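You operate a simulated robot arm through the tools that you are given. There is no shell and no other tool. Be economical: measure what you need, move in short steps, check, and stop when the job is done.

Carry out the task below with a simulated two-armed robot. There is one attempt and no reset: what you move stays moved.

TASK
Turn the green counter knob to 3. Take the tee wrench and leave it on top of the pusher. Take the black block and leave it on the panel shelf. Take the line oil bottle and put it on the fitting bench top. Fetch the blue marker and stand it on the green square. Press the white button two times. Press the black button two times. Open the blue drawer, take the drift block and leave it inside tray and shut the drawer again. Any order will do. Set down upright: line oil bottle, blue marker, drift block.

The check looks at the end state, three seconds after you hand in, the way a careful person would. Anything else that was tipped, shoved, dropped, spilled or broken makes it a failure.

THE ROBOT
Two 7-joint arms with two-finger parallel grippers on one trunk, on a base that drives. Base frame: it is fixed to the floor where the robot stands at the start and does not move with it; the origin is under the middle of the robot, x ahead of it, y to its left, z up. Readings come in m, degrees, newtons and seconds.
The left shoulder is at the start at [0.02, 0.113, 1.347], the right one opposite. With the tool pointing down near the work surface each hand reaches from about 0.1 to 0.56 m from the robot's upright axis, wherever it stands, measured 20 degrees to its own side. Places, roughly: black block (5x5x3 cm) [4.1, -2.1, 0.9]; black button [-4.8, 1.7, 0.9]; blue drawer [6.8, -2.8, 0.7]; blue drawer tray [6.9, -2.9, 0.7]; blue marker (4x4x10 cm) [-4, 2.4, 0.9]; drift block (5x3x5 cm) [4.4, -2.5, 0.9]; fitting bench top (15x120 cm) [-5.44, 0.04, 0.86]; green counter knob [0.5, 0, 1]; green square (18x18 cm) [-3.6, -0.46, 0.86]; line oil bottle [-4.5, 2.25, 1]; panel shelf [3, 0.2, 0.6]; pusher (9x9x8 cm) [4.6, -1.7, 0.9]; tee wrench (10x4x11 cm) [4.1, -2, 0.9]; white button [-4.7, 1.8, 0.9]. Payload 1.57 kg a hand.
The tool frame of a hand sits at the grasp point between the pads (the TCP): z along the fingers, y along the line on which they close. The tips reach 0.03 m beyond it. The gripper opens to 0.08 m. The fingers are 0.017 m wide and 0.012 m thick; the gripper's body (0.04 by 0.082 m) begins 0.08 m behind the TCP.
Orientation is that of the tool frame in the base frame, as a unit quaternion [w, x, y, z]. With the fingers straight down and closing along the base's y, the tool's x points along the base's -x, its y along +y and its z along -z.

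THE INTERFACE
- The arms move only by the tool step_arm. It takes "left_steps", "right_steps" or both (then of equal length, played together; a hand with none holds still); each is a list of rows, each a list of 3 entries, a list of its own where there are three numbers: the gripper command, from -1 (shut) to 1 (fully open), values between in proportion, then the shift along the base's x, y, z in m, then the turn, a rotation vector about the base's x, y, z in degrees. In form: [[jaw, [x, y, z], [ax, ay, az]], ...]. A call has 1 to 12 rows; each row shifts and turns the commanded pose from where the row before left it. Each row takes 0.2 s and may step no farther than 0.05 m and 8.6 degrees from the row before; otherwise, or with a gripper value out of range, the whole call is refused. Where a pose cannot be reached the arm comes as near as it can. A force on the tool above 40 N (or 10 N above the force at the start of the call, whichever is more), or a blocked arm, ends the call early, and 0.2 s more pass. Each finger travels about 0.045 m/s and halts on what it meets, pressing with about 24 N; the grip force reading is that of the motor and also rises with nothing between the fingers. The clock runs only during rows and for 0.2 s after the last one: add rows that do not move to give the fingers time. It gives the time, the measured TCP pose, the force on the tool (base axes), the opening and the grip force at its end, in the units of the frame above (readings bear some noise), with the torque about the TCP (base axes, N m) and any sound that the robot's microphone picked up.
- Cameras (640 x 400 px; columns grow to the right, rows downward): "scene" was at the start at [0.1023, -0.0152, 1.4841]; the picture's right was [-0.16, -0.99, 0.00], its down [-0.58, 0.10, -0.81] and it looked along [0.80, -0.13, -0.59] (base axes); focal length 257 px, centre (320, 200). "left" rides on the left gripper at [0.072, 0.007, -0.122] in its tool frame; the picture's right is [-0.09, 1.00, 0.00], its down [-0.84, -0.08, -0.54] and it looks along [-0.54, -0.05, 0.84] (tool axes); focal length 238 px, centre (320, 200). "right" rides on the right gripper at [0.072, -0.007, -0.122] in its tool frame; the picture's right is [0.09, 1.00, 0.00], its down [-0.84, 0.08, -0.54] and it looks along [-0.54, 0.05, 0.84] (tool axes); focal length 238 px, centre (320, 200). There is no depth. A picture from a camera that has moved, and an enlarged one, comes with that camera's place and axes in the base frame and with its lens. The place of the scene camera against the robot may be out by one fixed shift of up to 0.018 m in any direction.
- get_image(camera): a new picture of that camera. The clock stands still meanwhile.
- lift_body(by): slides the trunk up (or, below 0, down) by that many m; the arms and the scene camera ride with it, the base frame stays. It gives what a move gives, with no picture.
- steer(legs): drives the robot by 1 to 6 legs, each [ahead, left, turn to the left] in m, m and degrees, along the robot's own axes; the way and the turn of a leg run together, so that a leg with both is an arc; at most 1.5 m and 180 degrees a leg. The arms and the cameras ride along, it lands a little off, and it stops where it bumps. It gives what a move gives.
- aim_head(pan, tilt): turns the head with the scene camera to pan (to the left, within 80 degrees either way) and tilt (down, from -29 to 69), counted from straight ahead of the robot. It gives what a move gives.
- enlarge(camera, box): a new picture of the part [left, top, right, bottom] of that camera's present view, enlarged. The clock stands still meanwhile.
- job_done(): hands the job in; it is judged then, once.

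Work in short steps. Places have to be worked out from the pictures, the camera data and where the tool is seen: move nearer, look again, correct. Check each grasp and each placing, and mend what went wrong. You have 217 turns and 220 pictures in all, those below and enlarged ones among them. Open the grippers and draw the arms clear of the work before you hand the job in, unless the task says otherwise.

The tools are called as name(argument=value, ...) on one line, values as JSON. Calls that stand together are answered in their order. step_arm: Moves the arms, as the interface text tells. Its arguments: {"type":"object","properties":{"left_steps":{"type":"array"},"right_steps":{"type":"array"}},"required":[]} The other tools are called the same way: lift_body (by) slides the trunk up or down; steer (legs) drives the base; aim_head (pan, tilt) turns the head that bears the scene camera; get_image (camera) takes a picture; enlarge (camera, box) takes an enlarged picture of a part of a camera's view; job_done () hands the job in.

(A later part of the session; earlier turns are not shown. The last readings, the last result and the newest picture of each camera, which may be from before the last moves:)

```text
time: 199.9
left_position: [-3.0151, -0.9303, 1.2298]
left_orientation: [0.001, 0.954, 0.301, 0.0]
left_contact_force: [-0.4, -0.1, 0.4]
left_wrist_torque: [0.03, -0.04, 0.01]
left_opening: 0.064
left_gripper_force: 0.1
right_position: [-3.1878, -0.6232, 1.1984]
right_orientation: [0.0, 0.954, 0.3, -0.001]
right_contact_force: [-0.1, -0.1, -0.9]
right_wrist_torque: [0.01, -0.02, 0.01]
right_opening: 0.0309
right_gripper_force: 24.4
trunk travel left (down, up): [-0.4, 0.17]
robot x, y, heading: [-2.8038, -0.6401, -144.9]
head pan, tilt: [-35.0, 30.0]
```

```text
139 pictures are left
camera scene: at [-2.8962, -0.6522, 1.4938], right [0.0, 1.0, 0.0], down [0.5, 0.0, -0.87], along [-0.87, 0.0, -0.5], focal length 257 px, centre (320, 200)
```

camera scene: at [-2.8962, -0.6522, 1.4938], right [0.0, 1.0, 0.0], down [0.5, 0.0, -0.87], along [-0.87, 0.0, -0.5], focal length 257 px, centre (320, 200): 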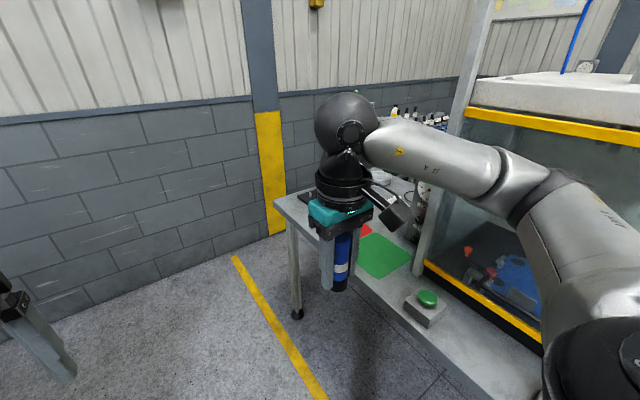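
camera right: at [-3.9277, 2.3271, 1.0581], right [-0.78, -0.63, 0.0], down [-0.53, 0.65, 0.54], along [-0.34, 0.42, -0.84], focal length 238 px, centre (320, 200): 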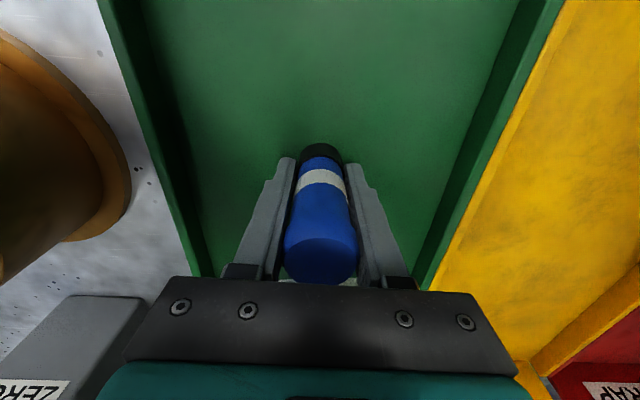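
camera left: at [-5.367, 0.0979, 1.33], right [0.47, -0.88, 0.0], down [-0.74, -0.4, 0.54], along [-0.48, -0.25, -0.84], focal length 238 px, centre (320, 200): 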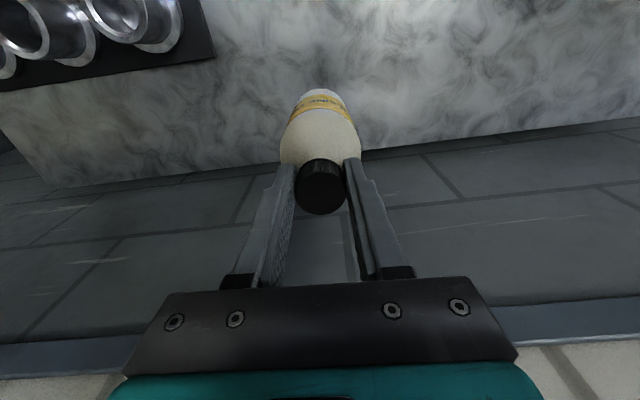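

Green square at ≈(−3.60, −0.45), with the glass case close on its right. I drive to its left side, turn to ~100°, then approach so the right arm stays clear of the case.

steer(legs=[[0.82, 0, 0], [0, 0, -115]])

aim_head(pan=0, tilt=40)

get_image(camera="scene")

get_image(camera="right")

```text
time: 209.2
left_position: [-3.6577, -0.8097, 1.23]
left_orientation: [0.0, 0.758, -0.652, 0.0]
left_contact_force: [0.6, 0.3, 0.7]
left_wrist_torque: [-0.02, -0.04, 0.0]
left_opening: 0.064
left_gripper_force: 0.1
right_position: [-3.3046, -0.7906, 1.1985]
right_orientation: [-0.002, 0.758, -0.652, 0.0]
right_contact_force: [0.2, -0.6, -0.8]
right_wrist_torque: [-0.03, -0.06, 0.0]
right_opening: 0.031
right_gripper_force: 24.1
trunk travel left (down, up): [-0.4, 0.17]
robot x, y, heading: [-3.4966, -1.1287, 98.5]
head pan, tilt: [-35.0, 30.0]
```

```text
time: 210.2
left_position: [-3.6575, -0.8098, 1.2303]
left_orientation: [0.0, 0.758, -0.653, 0.0]
left_contact_force: [-0.1, 0.0, -0.1]
left_wrist_torque: [0.0, 0.01, -0.03]
left_opening: 0.0639
left_gripper_force: 0.0
right_position: [-3.3043, -0.7915, 1.1984]
right_orientation: [-0.001, 0.759, -0.652, -0.001]
right_contact_force: [-0.6, 0.0, 0.1]
right_wrist_torque: [-0.02, -0.02, -0.04]
right_opening: 0.0312
right_gripper_force: 23.9
trunk travel left (down, up): [-0.4, 0.17]
robot x, y, heading: [-3.4962, -1.1264, 98.6]
head pan, tilt: [0.0, 40.0]
```

```text
138 pictures are left
camera scene: at [-3.5038, -1.0324, 1.4784], right [0.99, 0.15, 0.0], down [0.09, -0.64, -0.77], along [-0.11, 0.76, -0.64], focal length 257 px, centre (320, 200)
```

scene: 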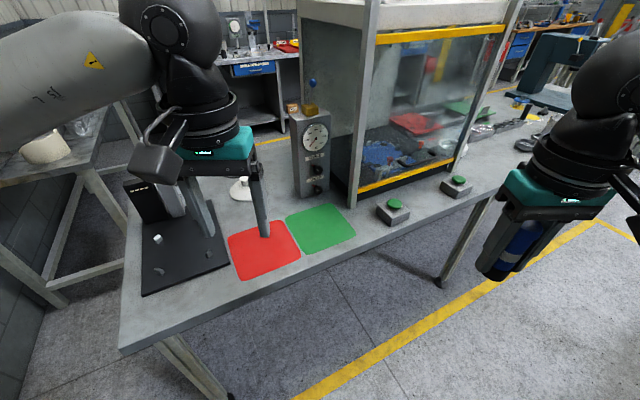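

```text
137 pictures are left
camera right: at [-3.2877, -0.8625, 1.3193], right [-0.97, -0.24, 0.0], down [-0.2, 0.81, 0.54], along [-0.13, 0.53, -0.84], focal length 238 px, centre (320, 200)
```

right: 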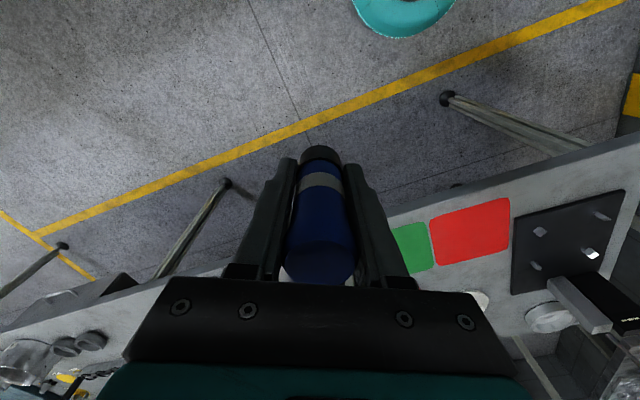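

The green square centre is ≈(−3.59, −0.445). I approach 0.23 m ahead and 0.09 m left.

steer(legs=[[0.23, 0.09, 0]])

get_image(camera="scene")

get_image(camera="right")

```text
time: 212.0
left_position: [-3.7825, -0.5916, 1.2286]
left_orientation: [0.0, 0.758, -0.652, -0.001]
left_contact_force: [-0.9, 0.0, -0.4]
left_wrist_torque: [-0.02, -0.03, -0.01]
left_opening: 0.0642
left_gripper_force: 0.1
right_position: [-3.4301, -0.5748, 1.1994]
right_orientation: [-0.001, 0.757, -0.653, 0.0]
right_contact_force: [0.2, 0.4, -1.1]
right_wrist_torque: [0.0, -0.02, -0.02]
right_opening: 0.0309
right_gripper_force: 23.9
trunk travel left (down, up): [-0.4, 0.17]
robot x, y, heading: [-3.625, -0.909, 98.4]
head pan, tilt: [0.0, 40.0]
```

```text
136 pictures are left
camera scene: at [-3.6297, -0.8149, 1.4784], right [0.99, 0.15, 0.0], down [0.09, -0.64, -0.77], along [-0.11, 0.76, -0.64], focal length 257 px, centre (320, 200)
```

scene: 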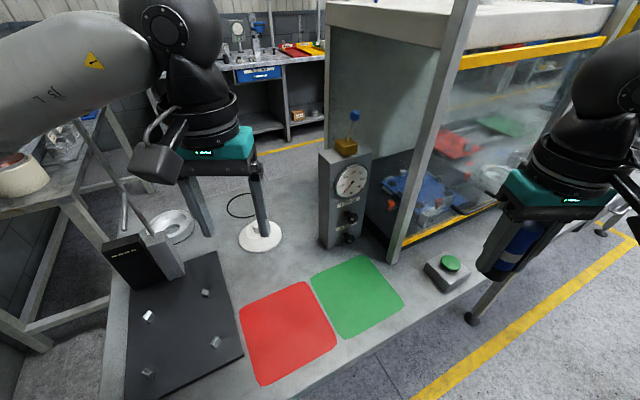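

```text
135 pictures are left
camera right: at [-3.4131, -0.6455, 1.3193], right [-0.97, -0.24, 0.0], down [-0.2, 0.82, 0.54], along [-0.13, 0.53, -0.84], focal length 238 px, centre (320, 200)
```

right: 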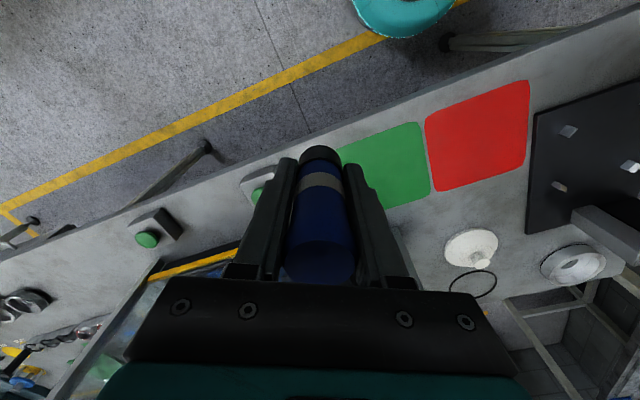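

I move the marker over the square centre (≈(−3.593, −0.457)) and lower toward it.

step_arm(right_steps=[[-1, [-0.0326, 0.0236, 0], [0, 0, 0]], [-1, [-0.0326, 0.0236, 0], [0, 0, 0]], [-1, [-0.0326, 0.0236, 0], [0, 0, 0]], [-1, [-0.0326, 0.0236, 0], [0, 0, 0]], [-1, [-0.0326, 0.0236, 0], [0, 0, 0]], [-1, [0, 0, -0.045], [0, 0, 0]], [-1, [0, 0, -0.045], [0, 0, 0]], [-1, [0, 0, -0.045], [0, 0, 0]], [-1, [0, 0, -0.045], [0, 0, 0]], [-1, [0, 0, -0.045], [0, 0, 0]], [-1, [0, 0, -0.02], [0, 0, 0]]])

get_image(camera="right")

get_image(camera="scene")

```text
time: 214.4
left_position: [-3.7821, -0.5924, 1.2293]
left_orientation: [0.0, 0.757, -0.653, 0.0]
left_contact_force: [0.1, 0.7, -0.4]
left_wrist_torque: [0.0, -0.01, 0.0]
left_opening: 0.0637
left_gripper_force: 0.0
right_position: [-3.5932, -0.4567, 0.9521]
right_orientation: [-0.001, 0.758, -0.652, -0.001]
right_contact_force: [0.6, -0.2, 0.0]
right_wrist_torque: [0.0, 0.02, 0.05]
right_opening: 0.0309
right_gripper_force: 23.8
trunk travel left (down, up): [-0.4, 0.17]
robot x, y, heading: [-3.6179, -0.9113, 98.5]
head pan, tilt: [0.0, 40.0]
```

```text
134 pictures are left
camera right: at [-3.5769, -0.5292, 1.0731], right [-0.97, -0.24, 0.0], down [-0.2, 0.81, 0.54], along [-0.13, 0.53, -0.84], focal length 238 px, centre (320, 200)
```

right: 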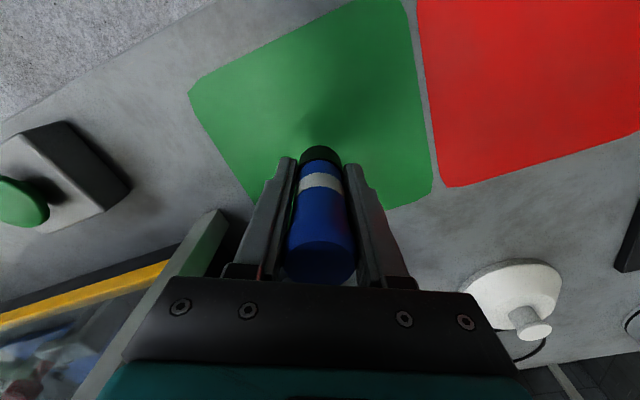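

```text
133 pictures are left
camera scene: at [-3.6292, -0.8157, 1.4784], right [0.99, 0.15, 0.0], down [0.09, -0.64, -0.77], along [-0.11, 0.76, -0.64], focal length 257 px, centre (320, 200)
```

scene: 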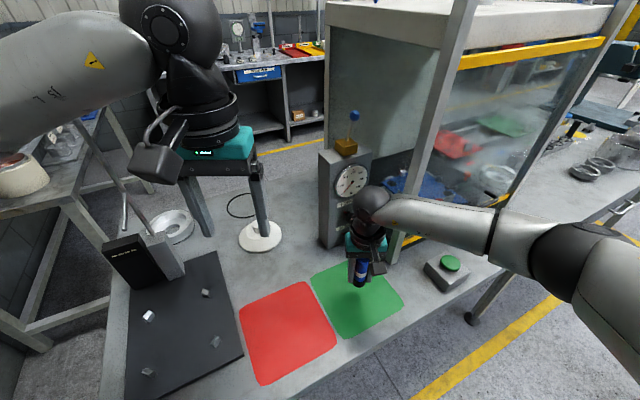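

The marker is over the square centre (−3.60, −0.452). I lower stepwise until contact.

step_arm(right_steps=[[-1, [0, 0, -0.006], [0, 0, 0]], [-1, [0, 0, -0.006], [0, 0, 0]], [-1, [0, 0, 0], [0, 0, 0]]])

step_arm(right_steps=[[-1, [0, 0, -0.006], [0, 0, 0]], [-1, [0, 0, 0], [0, 0, 0]]])

enlarge(camera="scene", box=[300, 220, 420, 320])

```text
time: 215.2
left_position: [-3.7823, -0.5936, 1.2304]
left_orientation: [0.0, 0.758, -0.652, 0.0]
left_contact_force: [-0.8, 0.4, 0.5]
left_wrist_torque: [-0.03, 0.0, 0.02]
left_opening: 0.0642
left_gripper_force: 0.1
right_position: [-3.5931, -0.457, 0.9408]
right_orientation: [0.0, 0.757, -0.653, 0.0]
right_contact_force: [0.4, 0.2, 0.3]
right_wrist_torque: [0.0, 0.0, 0.01]
right_opening: 0.0309
right_gripper_force: 24.3
trunk travel left (down, up): [-0.4, 0.17]
robot x, y, heading: [-3.6185, -0.912, 98.4]
head pan, tilt: [0.0, 40.0]
```

```text
time: 215.8
left_position: [-3.781, -0.5929, 1.2298]
left_orientation: [0.0, 0.757, -0.653, 0.0]
left_contact_force: [0.1, 0.1, -0.4]
left_wrist_torque: [-0.02, 0.02, -0.01]
left_opening: 0.064
left_gripper_force: 0.1
right_position: [-3.5928, -0.4583, 0.9352]
right_orientation: [-0.001, 0.758, -0.653, 0.0]
right_contact_force: [0.0, -0.1, -0.6]
right_wrist_torque: [0.0, 0.03, 0.01]
right_opening: 0.0312
right_gripper_force: 24.1
trunk travel left (down, up): [-0.4, 0.17]
robot x, y, heading: [-3.6235, -0.9092, 98.3]
head pan, tilt: [0.0, 40.0]
```

```text
4.00 times, centred on (360, 270) of scene
camera zoom: at [-3.6293, -0.8157, 1.4784], right [0.99, 0.15, 0.0], down [0.09, -0.64, -0.77], along [-0.11, 0.76, -0.64], focal length 1028 px, centre (160, -80)
```

zoom: 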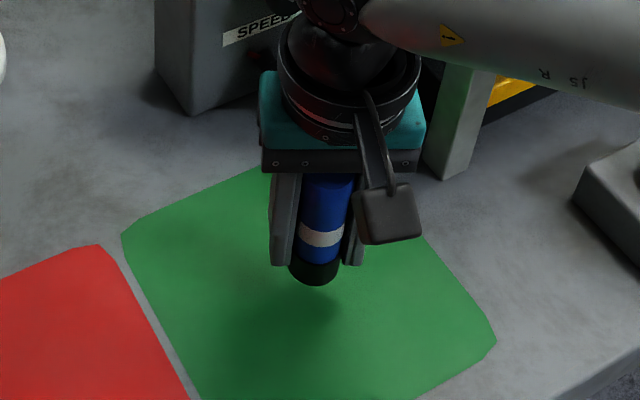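

There is still a gap of 2–3 cm. Continue.

step_arm(right_steps=[[-1, [0, 0, -0.006], [0, 0, 0]], [-1, [0, 0, -0.006], [0, 0, 0]], [-1, [0, 0, 0], [0, 0, 0]]])

step_arm(right_steps=[[-1, [0, 0, -0.005], [0, 0, 0]], [-1, [0, 0, 0], [0, 0, 0]]])

enlarge(camera="scene", box=[300, 220, 420, 320])

```text
time: 216.6
left_position: [-3.7806, -0.5927, 1.2301]
left_orientation: [-0.001, 0.758, -0.652, 0.0]
left_contact_force: [0.3, -0.1, 0.6]
left_wrist_torque: [0.02, 0.0, 0.06]
left_opening: 0.064
left_gripper_force: 0.1
right_position: [-3.5929, -0.4572, 0.9223]
right_orientation: [-0.003, 0.758, -0.653, 0.001]
right_contact_force: [-1.6, -0.7, -0.3]
right_wrist_torque: [0.0, -0.04, -0.01]
right_opening: 0.0309
right_gripper_force: 23.9
trunk travel left (down, up): [-0.4, 0.17]
robot x, y, heading: [-3.6199, -0.9068, 98.4]
head pan, tilt: [0.0, 40.0]
```

```text
time: 217.2
left_position: [-3.7815, -0.5936, 1.2295]
left_orientation: [0.0, 0.758, -0.653, 0.0]
left_contact_force: [-0.1, 0.0, 0.2]
left_wrist_torque: [-0.03, -0.01, -0.01]
left_opening: 0.0639
left_gripper_force: 0.1
right_position: [-3.5929, -0.4566, 0.9176]
right_orientation: [-0.001, 0.758, -0.653, -0.001]
right_contact_force: [-0.2, -0.2, -0.6]
right_wrist_torque: [0.0, -0.02, 0.02]
right_opening: 0.031
right_gripper_force: 23.8
trunk travel left (down, up): [-0.4, 0.17]
robot x, y, heading: [-3.6219, -0.91, 98.7]
head pan, tilt: [0.0, 40.0]
```

```text
4.00 times, centred on (360, 270) of scene
camera zoom: at [-3.6293, -0.8157, 1.4784], right [0.99, 0.15, 0.0], down [0.09, -0.64, -0.77], along [-0.11, 0.76, -0.64], focal length 1028 px, centre (160, -80)
```

zoom: 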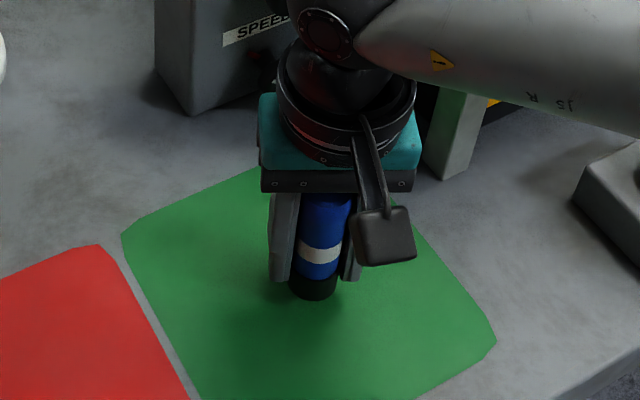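

Close to landing, near the square's centre. Continue.

step_arm(right_steps=[[-1, [0, 0, -0.005], [0, 0, 0]], [-1, [0, 0, 0], [0, 0, 0]]])

step_arm(right_steps=[[-1, [0, 0, -0.005], [0, 0, 0]], [-1, [0, 0, 0], [0, 0, 0]]])

step_arm(right_steps=[[-1, [0, 0, -0.004], [0, 0, 0]], [-1, [0, 0, 0], [0, 0, 0]]])

enlarge(camera="scene", box=[300, 220, 420, 320])

```text
time: 217.8
left_position: [-3.7827, -0.5932, 1.2295]
left_orientation: [-0.001, 0.757, -0.653, 0.0]
left_contact_force: [1.1, 0.4, 0.1]
left_wrist_torque: [0.02, -0.01, -0.05]
left_opening: 0.0638
left_gripper_force: 0.1
right_position: [-3.5926, -0.4573, 0.9121]
right_orientation: [-0.002, 0.757, -0.653, 0.0]
right_contact_force: [-0.4, -0.6, -1.2]
right_wrist_torque: [-0.03, -0.02, -0.01]
right_opening: 0.0309
right_gripper_force: 23.8
trunk travel left (down, up): [-0.4, 0.17]
robot x, y, heading: [-3.6207, -0.9082, 98.4]
head pan, tilt: [0.0, 40.0]
```

```text
time: 218.4
left_position: [-3.7818, -0.5932, 1.23]
left_orientation: [0.0, 0.758, -0.652, 0.0]
left_contact_force: [1.1, 0.0, 0.0]
left_wrist_torque: [0.0, 0.01, 0.0]
left_opening: 0.0638
left_gripper_force: 0.0
right_position: [-3.5927, -0.4571, 0.9084]
right_orientation: [-0.001, 0.758, -0.653, 0.0]
right_contact_force: [0.8, 0.2, -0.6]
right_wrist_torque: [-0.01, 0.01, 0.03]
right_opening: 0.0311
right_gripper_force: 24.3
trunk travel left (down, up): [-0.4, 0.17]
robot x, y, heading: [-3.6197, -0.9099, 98.4]
head pan, tilt: [0.0, 40.0]
```

```text
time: 219.0
left_position: [-3.7821, -0.5927, 1.2299]
left_orientation: [0.001, 0.757, -0.653, 0.0]
left_contact_force: [0.1, 0.2, -0.2]
left_wrist_torque: [0.01, -0.05, 0.03]
left_opening: 0.0641
left_gripper_force: 0.0
right_position: [-3.5909, -0.4572, 0.9038]
right_orientation: [-0.001, 0.758, -0.652, 0.001]
right_contact_force: [0.2, 0.8, -0.6]
right_wrist_torque: [0.0, -0.01, 0.01]
right_opening: 0.0313
right_gripper_force: 24.0
trunk travel left (down, up): [-0.4, 0.17]
robot x, y, heading: [-3.625, -0.905, 98.4]
head pan, tilt: [0.0, 40.0]
```

```text
4.00 times, centred on (360, 270) of scene
camera zoom: at [-3.6293, -0.8157, 1.4784], right [0.99, 0.15, 0.0], down [0.09, -0.64, -0.77], along [-0.11, 0.76, -0.64], focal length 1028 px, centre (160, -80)
```

zoom: 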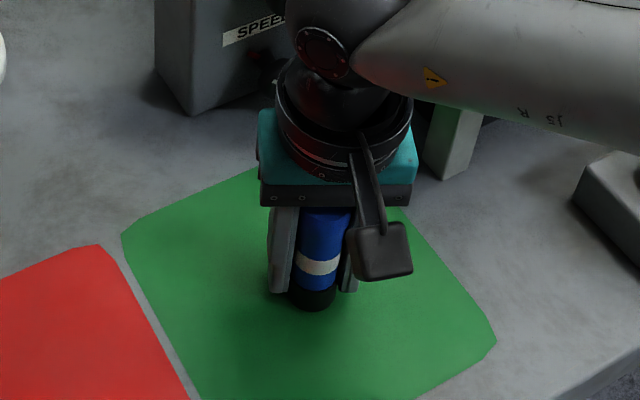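

step_arm(right_steps=[[-1, [0, 0, -0.004], [0, 0, 0]], [-1, [0, 0, 0], [0, 0, 0]]])

step_arm(right_steps=[[-1, [0, 0, -0.004], [0, 0, 0]], [-1, [0, 0, 0], [0, 0, 0]]])

step_arm(right_steps=[[-1, [0, 0, -0.003], [0, 0, 0]], [-1, [0, 0, 0], [0, 0, 0]]])

```text
time: 219.6
left_position: [-3.7821, -0.5939, 1.2301]
left_orientation: [0.0, 0.757, -0.653, -0.001]
left_contact_force: [0.1, 0.0, -0.4]
left_wrist_torque: [0.0, 0.03, -0.03]
left_opening: 0.0641
left_gripper_force: 0.1
right_position: [-3.5912, -0.4573, 0.9009]
right_orientation: [-0.001, 0.757, -0.653, 0.0]
right_contact_force: [-0.3, -0.6, -0.8]
right_wrist_torque: [0.01, -0.01, 0.02]
right_opening: 0.031
right_gripper_force: 24.1
trunk travel left (down, up): [-0.4, 0.17]
robot x, y, heading: [-3.6217, -0.9101, 98.5]
head pan, tilt: [0.0, 40.0]
```

```text
time: 220.2
left_position: [-3.7822, -0.5935, 1.2299]
left_orientation: [-0.001, 0.757, -0.653, -0.001]
left_contact_force: [-0.4, 0.7, 0.2]
left_wrist_torque: [0.01, 0.0, 0.0]
left_opening: 0.064
left_gripper_force: 0.0
right_position: [-3.5929, -0.4563, 0.8986]
right_orientation: [-0.003, 0.757, -0.654, -0.001]
right_contact_force: [4.1, -2.8, 17.5]
right_wrist_torque: [-0.07, -0.02, -0.01]
right_opening: 0.0312
right_gripper_force: 23.9
trunk travel left (down, up): [-0.4, 0.17]
robot x, y, heading: [-3.6224, -0.9066, 98.2]
head pan, tilt: [0.0, 40.0]
```

```text
time: 220.8
left_position: [-3.7813, -0.5927, 1.2314]
left_orientation: [-0.001, 0.758, -0.652, -0.001]
left_contact_force: [1.2, -0.7, 0.3]
left_wrist_torque: [0.0, 0.01, -0.03]
left_opening: 0.0641
left_gripper_force: 0.1
right_position: [-3.5925, -0.4564, 0.8954]
right_orientation: [-0.003, 0.757, -0.653, -0.003]
right_contact_force: [1.8, 2.4, 21.9]
right_wrist_torque: [0.13, 0.01, 0.02]
right_opening: 0.0311
right_gripper_force: 24.0
trunk travel left (down, up): [-0.4, 0.17]
robot x, y, heading: [-3.6249, -0.9058, 98.3]
head pan, tilt: [0.0, 40.0]
```

Contact at TCP z≈0.899. Ease off, open, and lift away.

step_arm(right_steps=[[-1, [0, 0, 0.005], [0, 0, 0]], [-0.1, [0, 0, 0], [0, 0, 0]], [0.3, [0, 0, 0], [0, 0, 0]], [0.6, [0, 0, 0], [0, 0, 0]], [0.8, [0, 0, 0], [0, 0, 0]]])

step_arm(right_steps=[[0.8, [0, 0, 0.03], [0, 0, 0]], [0.8, [0, 0, 0.04], [0, 0, 0]], [0.8, [0, 0, 0.045], [0, 0, 0]], [0.8, [0, 0, 0.045], [0, 0, 0]], [0.8, [0, 0, 0.045], [0, 0, 0]], [0.8, [0.02, -0.03, 0.02], [0, 0, 0]], [0.8, [0.02, -0.03, 0.02], [0, 0, 0]], [0.8, [0.02, -0.03, 0.02], [0, 0, 0]], [0.8, [0.02, -0.03, 0], [0, 0, 0]]])

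get_image(camera="scene")

```text
time: 222.0
left_position: [-3.7811, -0.5934, 1.2295]
left_orientation: [0.001, 0.758, -0.652, 0.0]
left_contact_force: [0.3, -0.2, -0.2]
left_wrist_torque: [0.0, 0.02, -0.06]
left_opening: 0.0641
left_gripper_force: 0.1
right_position: [-3.591, -0.4567, 0.8969]
right_orientation: [-0.001, 0.758, -0.653, 0.001]
right_contact_force: [-0.1, -0.7, 1.5]
right_wrist_torque: [0.01, -0.01, 0.03]
right_opening: 0.0717
right_gripper_force: 0.1
trunk travel left (down, up): [-0.4, 0.17]
robot x, y, heading: [-3.6171, -0.9103, 98.4]
head pan, tilt: [0.0, 40.0]
```

```text
time: 224.0
left_position: [-3.7827, -0.5935, 1.2315]
left_orientation: [0.0, 0.757, -0.654, 0.0]
left_contact_force: [0.1, -0.1, -0.5]
left_wrist_torque: [0.01, 0.01, -0.02]
left_opening: 0.064
left_gripper_force: 0.0
right_position: [-3.5123, -0.5803, 1.1634]
right_orientation: [-0.001, 0.758, -0.653, 0.001]
right_contact_force: [0.2, 0.0, 0.5]
right_wrist_torque: [0.03, 0.02, 0.0]
right_opening: 0.0721
right_gripper_force: 0.0
trunk travel left (down, up): [-0.4, 0.17]
robot x, y, heading: [-3.6178, -0.9059, 98.6]
head pan, tilt: [0.0, 40.0]
```

```text
129 pictures are left
camera scene: at [-3.6287, -0.8163, 1.4785], right [0.99, 0.15, 0.0], down [0.09, -0.64, -0.77], along [-0.11, 0.76, -0.64], focal length 257 px, centre (320, 200)
```

scene: 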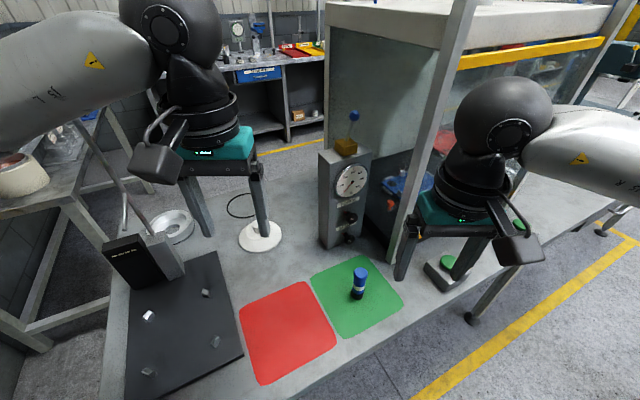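

The marker stands on the green square. Now back out of the aisle the way I came, to the gap near (−1.3, 1.2), facing 133°.

steer(legs=[[-0.23, -0.09, 0], [0, 0, -63.5], [1.4, 0, 0], [1.45, 0, 0]])

steer(legs=[[0.3, 0.68, 0], [0, 0, 60]])

aim_head(pan=0, tilt=15)

get_image(camera="scene")

```text
time: 241.9
left_position: [-0.9568, 0.7778, 1.2301]
left_orientation: [0.0, -0.3, 0.954, 0.0]
left_contact_force: [-0.4, 0.3, 0.7]
left_wrist_torque: [0.0, 0.0, -0.01]
left_opening: 0.0641
left_gripper_force: 0.0
right_position: [-0.8224, 0.5438, 1.1633]
right_orientation: [0.001, -0.301, 0.954, 0.0]
right_contact_force: [0.7, 0.4, -0.2]
right_wrist_torque: [-0.02, -0.01, 0.03]
right_opening: 0.072
right_gripper_force: 0.1
trunk travel left (down, up): [-0.4, 0.17]
robot x, y, heading: [-1.1651, 0.4934, 34.9]
head pan, tilt: [0.0, 40.0]
```

```text
time: 248.6
left_position: [-1.4512, 1.5503, 1.2301]
left_orientation: [0.0, 0.736, -0.677, 0.0]
left_contact_force: [-0.2, -0.3, 0.1]
left_wrist_torque: [0.0, 0.01, 0.0]
left_opening: 0.0641
left_gripper_force: 0.0
right_position: [-1.1824, 1.5486, 1.1638]
right_orientation: [-0.001, 0.737, -0.676, 0.001]
right_contact_force: [1.2, -0.7, -0.4]
right_wrist_torque: [-0.01, 0.02, 0.01]
right_opening: 0.0718
right_gripper_force: 0.2
trunk travel left (down, up): [-0.4, 0.17]
robot x, y, heading: [-1.3093, 1.2239, 94.6]
head pan, tilt: [0.0, 40.0]
```

```text
time: 249.5
left_position: [-1.4521, 1.5502, 1.2292]
left_orientation: [0.0, 0.737, -0.676, 0.0]
left_contact_force: [0.1, -1.0, -0.7]
left_wrist_torque: [0.0, 0.05, 0.05]
left_opening: 0.0639
left_gripper_force: 0.1
right_position: [-1.1824, 1.5482, 1.1638]
right_orientation: [-0.001, 0.737, -0.676, -0.001]
right_contact_force: [-0.7, 0.1, -1.0]
right_wrist_torque: [-0.01, -0.03, 0.0]
right_opening: 0.0722
right_gripper_force: 0.1
trunk travel left (down, up): [-0.4, 0.17]
robot x, y, heading: [-1.3131, 1.2291, 94.9]
head pan, tilt: [0.0, 15.0]
```

```text
128 pictures are left
camera scene: at [-1.3136, 1.3279, 1.5179], right [1.0, 0.08, 0.0], down [0.02, -0.26, -0.97], along [-0.08, 0.96, -0.26], focal length 257 px, centre (320, 200)
```

scene: 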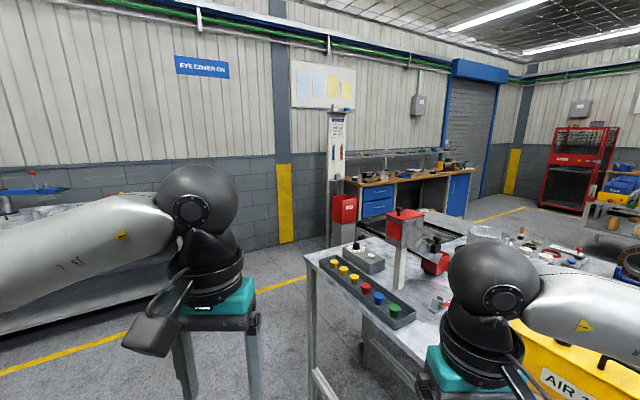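

I see a passage around the left end of the second bench. I go to about (−2.0, 2.2) and look north-east.

steer(legs=[[1.0, 0.62, 0], [0, 0, -20]])

aim_head(pan=0, tilt=18)

get_image(camera="scene")

```text
time: 256.6
left_position: [-2.0145, 2.5301, 1.2296]
left_orientation: [0.001, -0.606, 0.796, 0.0]
left_contact_force: [-0.6, -0.1, -0.3]
left_wrist_torque: [0.03, 0.04, -0.01]
left_opening: 0.0643
left_gripper_force: 0.1
right_position: [-1.7632, 2.4342, 1.164]
right_orientation: [0.001, -0.606, 0.795, -0.001]
right_contact_force: [0.0, -0.1, 0.4]
right_wrist_torque: [-0.03, -0.02, 0.03]
right_opening: 0.0718
right_gripper_force: 0.1
trunk travel left (down, up): [-0.4, 0.17]
robot x, y, heading: [-1.993, 2.177, 74.5]
head pan, tilt: [0.0, 15.0]
```

```text
time: 257.2
left_position: [-2.0156, 2.531, 1.2304]
left_orientation: [0.0, -0.606, 0.796, 0.0]
left_contact_force: [0.3, 0.3, -0.1]
left_wrist_torque: [-0.02, -0.01, 0.02]
left_opening: 0.064
left_gripper_force: 0.0
right_position: [-1.7622, 2.4347, 1.1639]
right_orientation: [0.002, -0.606, 0.796, 0.0]
right_contact_force: [0.1, 0.1, -0.1]
right_wrist_torque: [0.01, -0.01, -0.02]
right_opening: 0.072
right_gripper_force: 0.2
trunk travel left (down, up): [-0.4, 0.17]
robot x, y, heading: [-1.9969, 2.1769, 74.8]
head pan, tilt: [0.0, 18.0]
```

```text
127 pictures are left
camera scene: at [-1.9623, 2.2746, 1.5131], right [0.96, -0.27, 0.0], down [-0.08, -0.3, -0.95], along [0.25, 0.92, -0.31], focal length 257 px, centre (320, 200)
```

scene: 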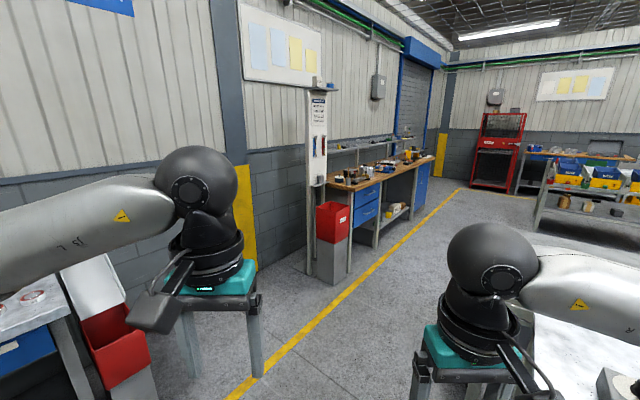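

There is an open corridor along the yellow line (direction ~35°). I move up to it and look along.

steer(legs=[[0.85, 0.2, 0], [0, 0, -40]])

aim_head(pan=0, tilt=18)

get_image(camera="scene")

```text
time: 263.7
left_position: [-1.7562, 3.3308, 1.2302]
left_orientation: [0.0, -0.302, 0.953, 0.0]
left_contact_force: [-0.8, -0.1, -0.9]
left_wrist_torque: [0.0, -0.01, 0.0]
left_opening: 0.064
left_gripper_force: 0.0
right_position: [-1.6231, 3.0988, 1.1634]
right_orientation: [0.001, -0.303, 0.953, 0.0]
right_contact_force: [-0.1, 0.9, -0.3]
right_wrist_torque: [-0.04, 0.0, 0.02]
right_opening: 0.0718
right_gripper_force: 0.0
trunk travel left (down, up): [-0.4, 0.17]
robot x, y, heading: [-1.9671, 3.0446, 35.2]
head pan, tilt: [0.0, 18.0]
```

```text
time: 264.3
left_position: [-1.7549, 3.3316, 1.2299]
left_orientation: [0.0, -0.302, 0.953, 0.001]
left_contact_force: [-0.1, 0.4, 0.0]
left_wrist_torque: [0.0, -0.01, -0.04]
left_opening: 0.0641
left_gripper_force: 0.1
right_position: [-1.6232, 3.0991, 1.1641]
right_orientation: [0.001, -0.303, 0.953, -0.001]
right_contact_force: [0.5, 0.4, 0.3]
right_wrist_torque: [-0.02, -0.02, 0.02]
right_opening: 0.072
right_gripper_force: 0.1
trunk travel left (down, up): [-0.4, 0.17]
robot x, y, heading: [-1.9663, 3.0448, 35.0]
head pan, tilt: [0.0, 18.0]
```

```text
126 pictures are left
camera scene: at [-1.8757, 3.1046, 1.5131], right [0.58, -0.82, 0.0], down [-0.25, -0.18, -0.95], along [0.78, 0.55, -0.31], focal length 257 px, centre (320, 200)
```

scene: 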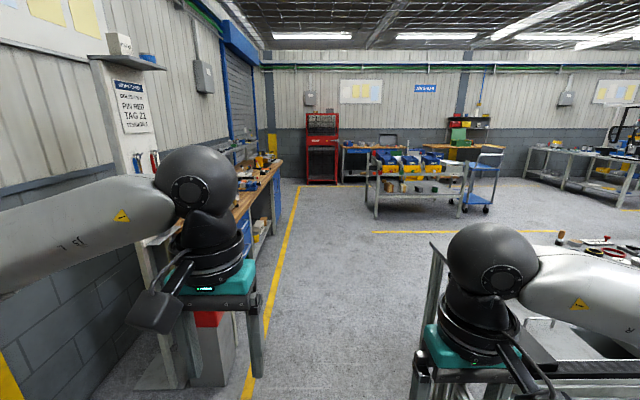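

The passage between the tower and the bench/conveyor end is clear. I drive straight along it 2.4 m and look to the right.

steer(legs=[[1.4, 0, 0], [1.0, 0, 0], [0, 0, -60]])

aim_head(pan=0, tilt=15)

get_image(camera="scene")

aim_head(pan=-50, tilt=15)

get_image(camera="scene")

```text
time: 278.8
left_position: [0.3347, 4.4467, 1.229]
left_orientation: [0.0, 0.203, 0.979, -0.001]
left_contact_force: [-0.8, -0.8, 0.2]
left_wrist_torque: [-0.03, 0.01, 0.02]
left_opening: 0.0639
left_gripper_force: 0.0
right_position: [0.2049, 4.2103, 1.1638]
right_orientation: [0.0, 0.202, 0.979, -0.001]
right_contact_force: [0.9, -0.6, 0.6]
right_wrist_torque: [0.0, 0.02, 0.0]
right_opening: 0.0719
right_gripper_force: 0.0
trunk travel left (down, up): [-0.4, 0.17]
robot x, y, heading: [-0.0163, 4.4784, -23.3]
head pan, tilt: [0.0, 18.0]
```

```text
time: 279.4
left_position: [0.3347, 4.4475, 1.2293]
left_orientation: [0.0, 0.203, 0.979, 0.0]
left_contact_force: [-0.1, 0.1, -0.1]
left_wrist_torque: [0.01, -0.01, -0.01]
left_opening: 0.0639
left_gripper_force: 0.1
right_position: [0.2049, 4.2106, 1.1643]
right_orientation: [0.001, 0.202, 0.979, -0.001]
right_contact_force: [-0.2, 0.0, -1.0]
right_wrist_torque: [0.01, 0.01, 0.01]
right_opening: 0.072
right_gripper_force: 0.1
trunk travel left (down, up): [-0.4, 0.17]
robot x, y, heading: [-0.0201, 4.474, -23.3]
head pan, tilt: [0.0, 15.0]
```

```text
125 pictures are left
camera scene: at [0.0827, 4.4345, 1.518], right [-0.4, -0.92, 0.0], down [-0.24, 0.1, -0.97], along [0.89, -0.38, -0.26], focal length 257 px, centre (320, 200)
```

scene: 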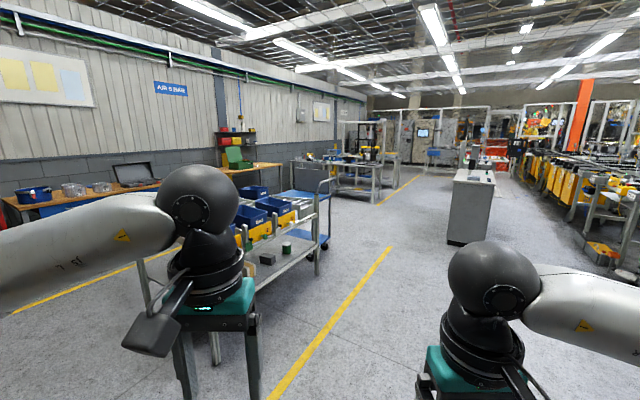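

```text
time: 280.6
left_position: [0.3352, 4.4459, 1.2297]
left_orientation: [0.0, 0.203, 0.979, 0.0]
left_contact_force: [0.9, -0.2, -0.4]
left_wrist_torque: [-0.01, -0.02, 0.02]
left_opening: 0.0643
left_gripper_force: 0.1
right_position: [0.2061, 4.2115, 1.1633]
right_orientation: [0.001, 0.202, 0.979, -0.002]
right_contact_force: [-0.1, 0.1, 0.2]
right_wrist_torque: [-0.02, 0.0, 0.05]
right_opening: 0.0721
right_gripper_force: 0.1
trunk travel left (down, up): [-0.4, 0.17]
robot x, y, heading: [-0.0204, 4.4763, -23.4]
head pan, tilt: [-50.0, 15.0]
```

```text
124 pictures are left
camera scene: at [0.0238, 4.3821, 1.518], right [-0.96, -0.29, 0.0], down [-0.07, 0.25, -0.97], along [0.28, -0.93, -0.26], focal length 257 px, centre (320, 200)
```

scene: 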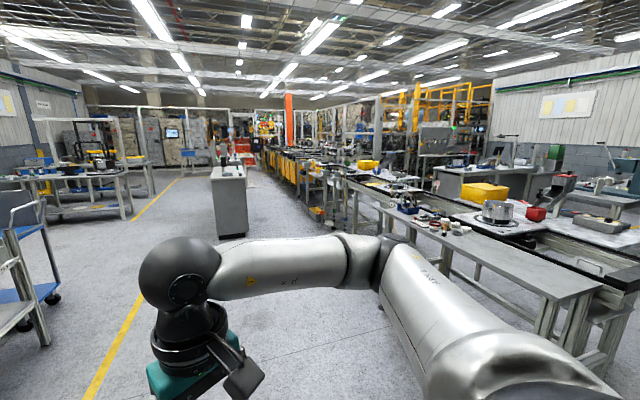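

The way runs down a wide corridor between the yellow line and the conveyor. I turn to −45° and drive 2.6 m, then look again.

steer(legs=[[0, 0, -21.6], [1.3, 0, 0], [1.3, 0, 0]])

aim_head(pan=0, tilt=15)

get_image(camera="scene")

aim_head(pan=-45, tilt=15)

get_image(camera="scene")

```text
time: 294.3
left_position: [2.1247, 2.4921, 1.2291]
left_orientation: [0.0, 0.388, 0.922, 0.0]
left_contact_force: [1.1, -0.1, -0.2]
left_wrist_torque: [0.02, 0.0, 0.01]
left_opening: 0.064
left_gripper_force: 0.0
right_position: [1.9154, 2.3232, 1.1635]
right_orientation: [0.001, 0.388, 0.922, -0.001]
right_contact_force: [0.1, 1.2, -0.8]
right_wrist_torque: [0.02, -0.01, 0.0]
right_opening: 0.072
right_gripper_force: 0.0
trunk travel left (down, up): [-0.4, 0.17]
robot x, y, heading: [1.8109, 2.6518, -45.7]
head pan, tilt: [-50.0, 15.0]
```

```text
time: 295.5
left_position: [2.1256, 2.4927, 1.2299]
left_orientation: [0.0, 0.389, 0.921, 0.0]
left_contact_force: [-0.9, 0.5, -0.1]
left_wrist_torque: [0.02, -0.01, 0.01]
left_opening: 0.0639
left_gripper_force: 0.1
right_position: [1.9153, 2.3239, 1.1636]
right_orientation: [0.001, 0.387, 0.922, -0.001]
right_contact_force: [-0.9, 0.6, -0.9]
right_wrist_torque: [0.05, -0.02, -0.01]
right_opening: 0.0721
right_gripper_force: 0.1
trunk travel left (down, up): [-0.4, 0.17]
robot x, y, heading: [1.8061, 2.653, -45.8]
head pan, tilt: [0.0, 15.0]
```

```text
123 pictures are left
camera scene: at [1.8872, 2.5789, 1.518], right [-0.72, -0.7, 0.0], down [-0.18, 0.19, -0.97], along [0.67, -0.69, -0.26], focal length 257 px, centre (320, 200)
```

scene: 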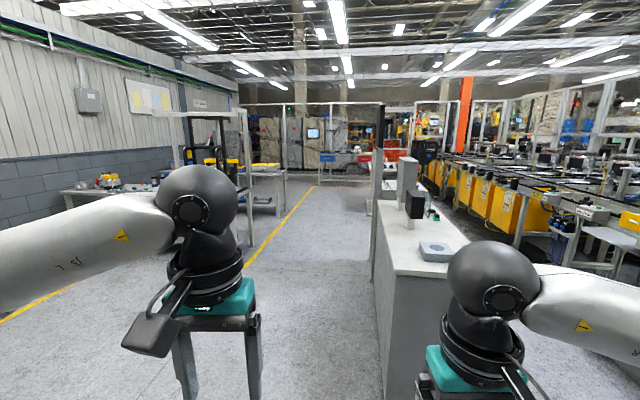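

```text
time: 296.6
left_position: [2.125, 2.492, 1.231]
left_orientation: [0.0, 0.388, 0.921, 0.0]
left_contact_force: [-0.2, 0.5, -0.3]
left_wrist_torque: [0.05, 0.0, -0.02]
left_opening: 0.0641
left_gripper_force: 0.0
right_position: [1.9156, 2.3219, 1.164]
right_orientation: [0.001, 0.387, 0.922, -0.001]
right_contact_force: [-0.2, 0.6, -0.6]
right_wrist_torque: [-0.04, 0.01, 0.01]
right_opening: 0.0721
right_gripper_force: 0.2
trunk travel left (down, up): [-0.4, 0.17]
robot x, y, heading: [1.8066, 2.6529, -45.8]
head pan, tilt: [-45.0, 15.0]
```

```text
122 pictures are left
camera scene: at [1.821, 2.5524, 1.518], right [-1.0, 0.01, 0.0], down [0.0, 0.26, -0.97], along [-0.01, -0.97, -0.26], focal length 257 px, centre (320, 200)
```

scene: 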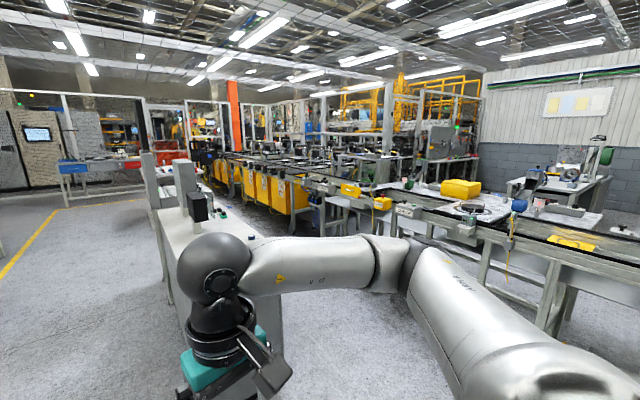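

The screen pole and cabinet are on the right; I shift left a little and drive another 2.6 m down the corridor.

steer(legs=[[1.3, 0.27, 0], [1.3, 0, 0]])

aim_head(pan=0, tilt=15)

get_image(camera="scene")

aim_head(pan=-70, tilt=20)

get_image(camera="scene")

```text
time: 309.4
left_position: [4.127, 0.8015, 1.2293]
left_orientation: [0.0, 0.398, 0.917, 0.0]
left_contact_force: [0.0, -0.2, -0.1]
left_wrist_torque: [0.02, -0.02, 0.0]
left_opening: 0.064
left_gripper_force: 0.0
right_position: [3.9142, 0.6369, 1.1625]
right_orientation: [0.0, 0.398, 0.918, 0.0]
right_contact_force: [-0.2, -0.7, -0.4]
right_wrist_torque: [-0.03, 0.01, 0.02]
right_opening: 0.0719
right_gripper_force: 0.1
trunk travel left (down, up): [-0.4, 0.17]
robot x, y, heading: [3.8165, 0.9718, -46.9]
head pan, tilt: [-45.0, 15.0]
```

```text
time: 310.6
left_position: [4.1263, 0.8019, 1.2293]
left_orientation: [0.001, 0.398, 0.918, 0.0]
left_contact_force: [-0.8, -0.5, -0.5]
left_wrist_torque: [0.01, -0.02, 0.02]
left_opening: 0.0639
left_gripper_force: 0.0
right_position: [3.915, 0.6368, 1.1644]
right_orientation: [0.0, 0.397, 0.918, -0.001]
right_contact_force: [-0.3, -0.7, -0.2]
right_wrist_torque: [0.02, 0.0, 0.02]
right_opening: 0.0719
right_gripper_force: 0.0
trunk travel left (down, up): [-0.4, 0.17]
robot x, y, heading: [3.8155, 0.9709, -46.9]
head pan, tilt: [0.0, 15.0]
```

```text
121 pictures are left
camera scene: at [3.8918, 0.8933, 1.518], right [-0.73, -0.68, 0.0], down [-0.18, 0.19, -0.97], along [0.66, -0.71, -0.26], focal length 257 px, centre (320, 200)
```

scene: 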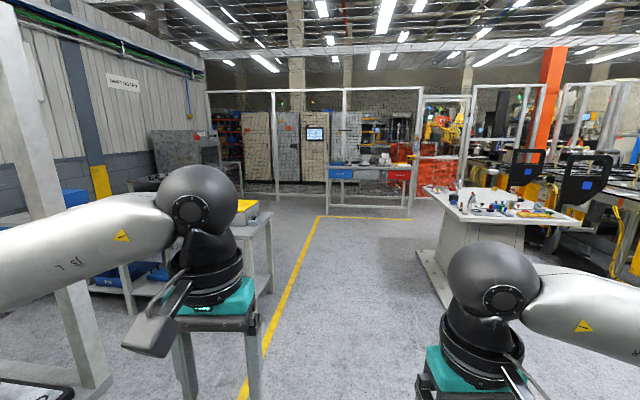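

```text
time: 312.0
left_position: [4.1271, 0.8025, 1.2307]
left_orientation: [0.0, 0.398, 0.918, -0.001]
left_contact_force: [-1.2, -0.5, 1.3]
left_wrist_torque: [0.0, 0.0, -0.02]
left_opening: 0.0643
left_gripper_force: 0.1
right_position: [3.9136, 0.6366, 1.1642]
right_orientation: [0.001, 0.397, 0.918, -0.001]
right_contact_force: [0.4, 0.3, -0.1]
right_wrist_torque: [0.0, 0.03, -0.01]
right_opening: 0.0719
right_gripper_force: 0.0
trunk travel left (down, up): [-0.4, 0.17]
robot x, y, heading: [3.8164, 0.9674, -47.0]
head pan, tilt: [-70.0, 20.0]
```

```text
120 pictures are left
camera scene: at [3.7861, 0.8784, 1.5098], right [-0.89, 0.45, 0.0], down [0.15, 0.31, -0.94], along [-0.42, -0.84, -0.34], focal length 257 px, centre (320, 200)
```

scene: 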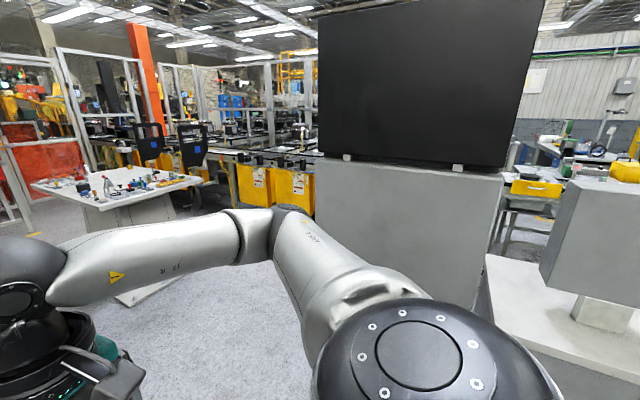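

The tool table (cluster A) is ahead right, and the bench with a blue drawer at the end. I drive nearer the table and face it.

steer(legs=[[1.3, 0, 0], [0.5, -0.25, 0], [0, 0, -60]])

aim_head(pan=0, tilt=25)

get_image(camera="scene")

enlarge(camera="scene", box=[180, 100, 480, 280])

```text
time: 324.0
left_position: [4.8598, -0.8838, 1.2312]
left_orientation: [0.0, 0.808, 0.59, 0.0]
left_contact_force: [0.7, 0.3, 0.3]
left_wrist_torque: [-0.02, -0.03, -0.03]
left_opening: 0.0638
left_gripper_force: 0.1
right_position: [4.6114, -0.778, 1.163]
right_orientation: [0.0, 0.807, 0.591, -0.001]
right_contact_force: [0.1, -0.2, 0.0]
right_wrist_torque: [-0.01, 0.01, -0.03]
right_opening: 0.0724
right_gripper_force: 0.1
trunk travel left (down, up): [-0.4, 0.17]
robot x, y, heading: [4.8567, -0.5335, -107.9]
head pan, tilt: [-70.0, 20.0]
```

```text
time: 325.4
left_position: [4.8599, -0.885, 1.2303]
left_orientation: [0.0, 0.807, 0.59, 0.001]
left_contact_force: [-0.1, 0.0, -0.3]
left_wrist_torque: [0.02, 0.0, -0.01]
left_opening: 0.0639
left_gripper_force: 0.0
right_position: [4.6125, -0.7789, 1.1634]
right_orientation: [0.0, 0.807, 0.59, -0.001]
right_contact_force: [-0.1, 0.0, -0.6]
right_wrist_torque: [0.01, 0.0, -0.02]
right_opening: 0.0721
right_gripper_force: 0.0
trunk travel left (down, up): [-0.4, 0.17]
robot x, y, heading: [4.8548, -0.5311, -107.6]
head pan, tilt: [0.0, 25.0]
```

```text
119 pictures are left
camera scene: at [4.8299, -0.6281, 1.5018], right [-0.95, 0.3, 0.0], down [0.13, 0.4, -0.91], along [-0.28, -0.86, -0.42], focal length 257 px, centre (320, 200)
```

scene: 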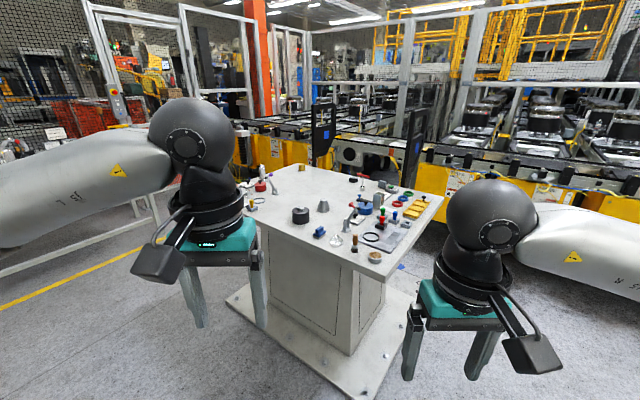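

```text
2.13 times, centred on (330, 190) of scene
camera zoom: at [4.8299, -0.6281, 1.5018], right [-0.95, 0.3, 0.0], down [0.13, 0.4, -0.91], along [-0.28, -0.86, -0.42], focal length 548 px, centre (299, 221)
```

zoom: 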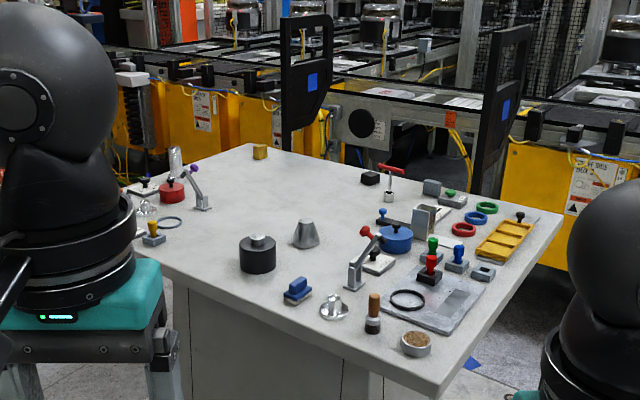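

I identify: black block (4.11,−2.12), red tee wrench (4.11,−1.96), pusher = black cylinder (4.58,−1.71), brass drift block (4.38,−2.46). I go around the table's west corner into the aisle on its SW side.

steer(legs=[[0, 0, -59.4], [1.42, 0, 0], [0, 0, 52], [0.5, 0, 0]])

aim_head(pan=10, tilt=20)

get_image(camera="scene")

aim_head(pan=70, tilt=25)

get_image(camera="scene")

```text
time: 340.0
left_position: [3.2159, -1.6142, 1.2295]
left_orientation: [0.0, 0.846, 0.533, 0.001]
left_contact_force: [0.2, -0.6, 0.7]
left_wrist_torque: [0.02, -0.01, 0.04]
left_opening: 0.064
left_gripper_force: 0.1
right_position: [2.9853, -1.477, 1.1637]
right_orientation: [0.001, 0.846, 0.534, -0.001]
right_contact_force: [-0.7, 0.2, 0.2]
right_wrist_torque: [0.0, -0.01, -0.01]
right_opening: 0.0721
right_gripper_force: 0.1
trunk travel left (down, up): [-0.4, 0.17]
robot x, y, heading: [3.2641, -1.2621, -115.3]
head pan, tilt: [0.0, 25.0]
```

```text
time: 340.7
left_position: [3.2173, -1.6144, 1.2301]
left_orientation: [0.0, 0.846, 0.533, 0.0]
left_contact_force: [0.8, -0.6, 0.0]
left_wrist_torque: [0.0, -0.03, 0.03]
left_opening: 0.064
left_gripper_force: 0.1
right_position: [2.9861, -1.4769, 1.163]
right_orientation: [0.0, 0.845, 0.534, -0.001]
right_contact_force: [-0.1, -0.1, 0.2]
right_wrist_torque: [0.04, -0.03, -0.05]
right_opening: 0.0719
right_gripper_force: 0.0
trunk travel left (down, up): [-0.4, 0.17]
robot x, y, heading: [3.2584, -1.266, -115.4]
head pan, tilt: [10.0, 20.0]
```

```text
117 pictures are left
camera scene: at [3.2366, -1.3624, 1.5098], right [-0.96, 0.27, 0.0], down [0.09, 0.33, -0.94], along [-0.25, -0.91, -0.34], focal length 257 px, centre (320, 200)
```

scene: 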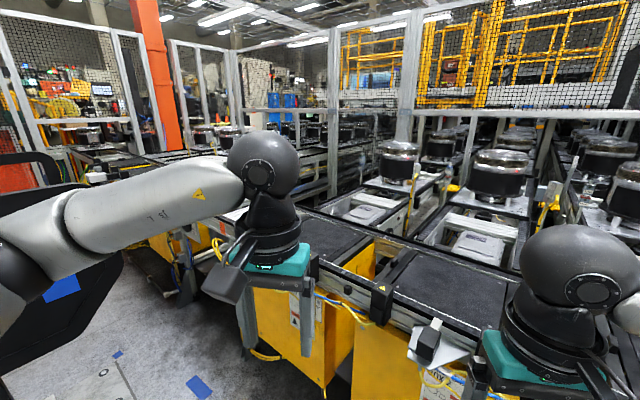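

```text
time: 342.0
left_position: [3.2166, -1.6136, 1.229]
left_orientation: [-0.001, 0.845, 0.534, 0.0]
left_contact_force: [-0.4, 0.3, -0.3]
left_wrist_torque: [0.02, 0.04, 0.01]
left_opening: 0.0638
left_gripper_force: 0.2
right_position: [2.985, -1.4764, 1.1639]
right_orientation: [0.001, 0.845, 0.534, -0.001]
right_contact_force: [0.2, 0.0, -1.2]
right_wrist_torque: [0.02, -0.01, -0.01]
right_opening: 0.0723
right_gripper_force: 0.0
trunk travel left (down, up): [-0.4, 0.17]
robot x, y, heading: [3.2621, -1.2619, -115.1]
head pan, tilt: [70.0, 25.0]
```

```text
116 pictures are left
camera scene: at [3.3261, -1.3386, 1.5018], right [-0.71, -0.7, 0.0], down [-0.3, 0.3, -0.91], along [0.63, -0.65, -0.42], focal length 257 px, centre (320, 200)
```

scene: 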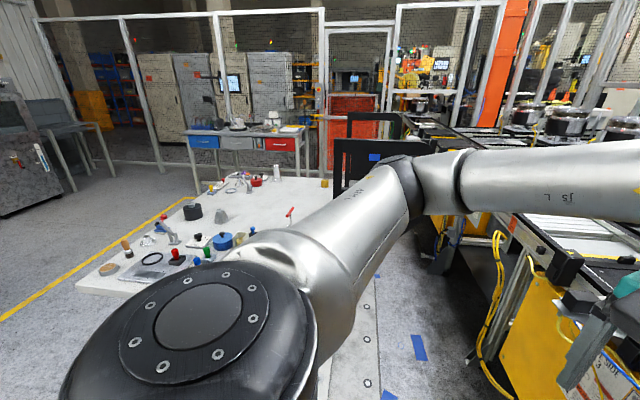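

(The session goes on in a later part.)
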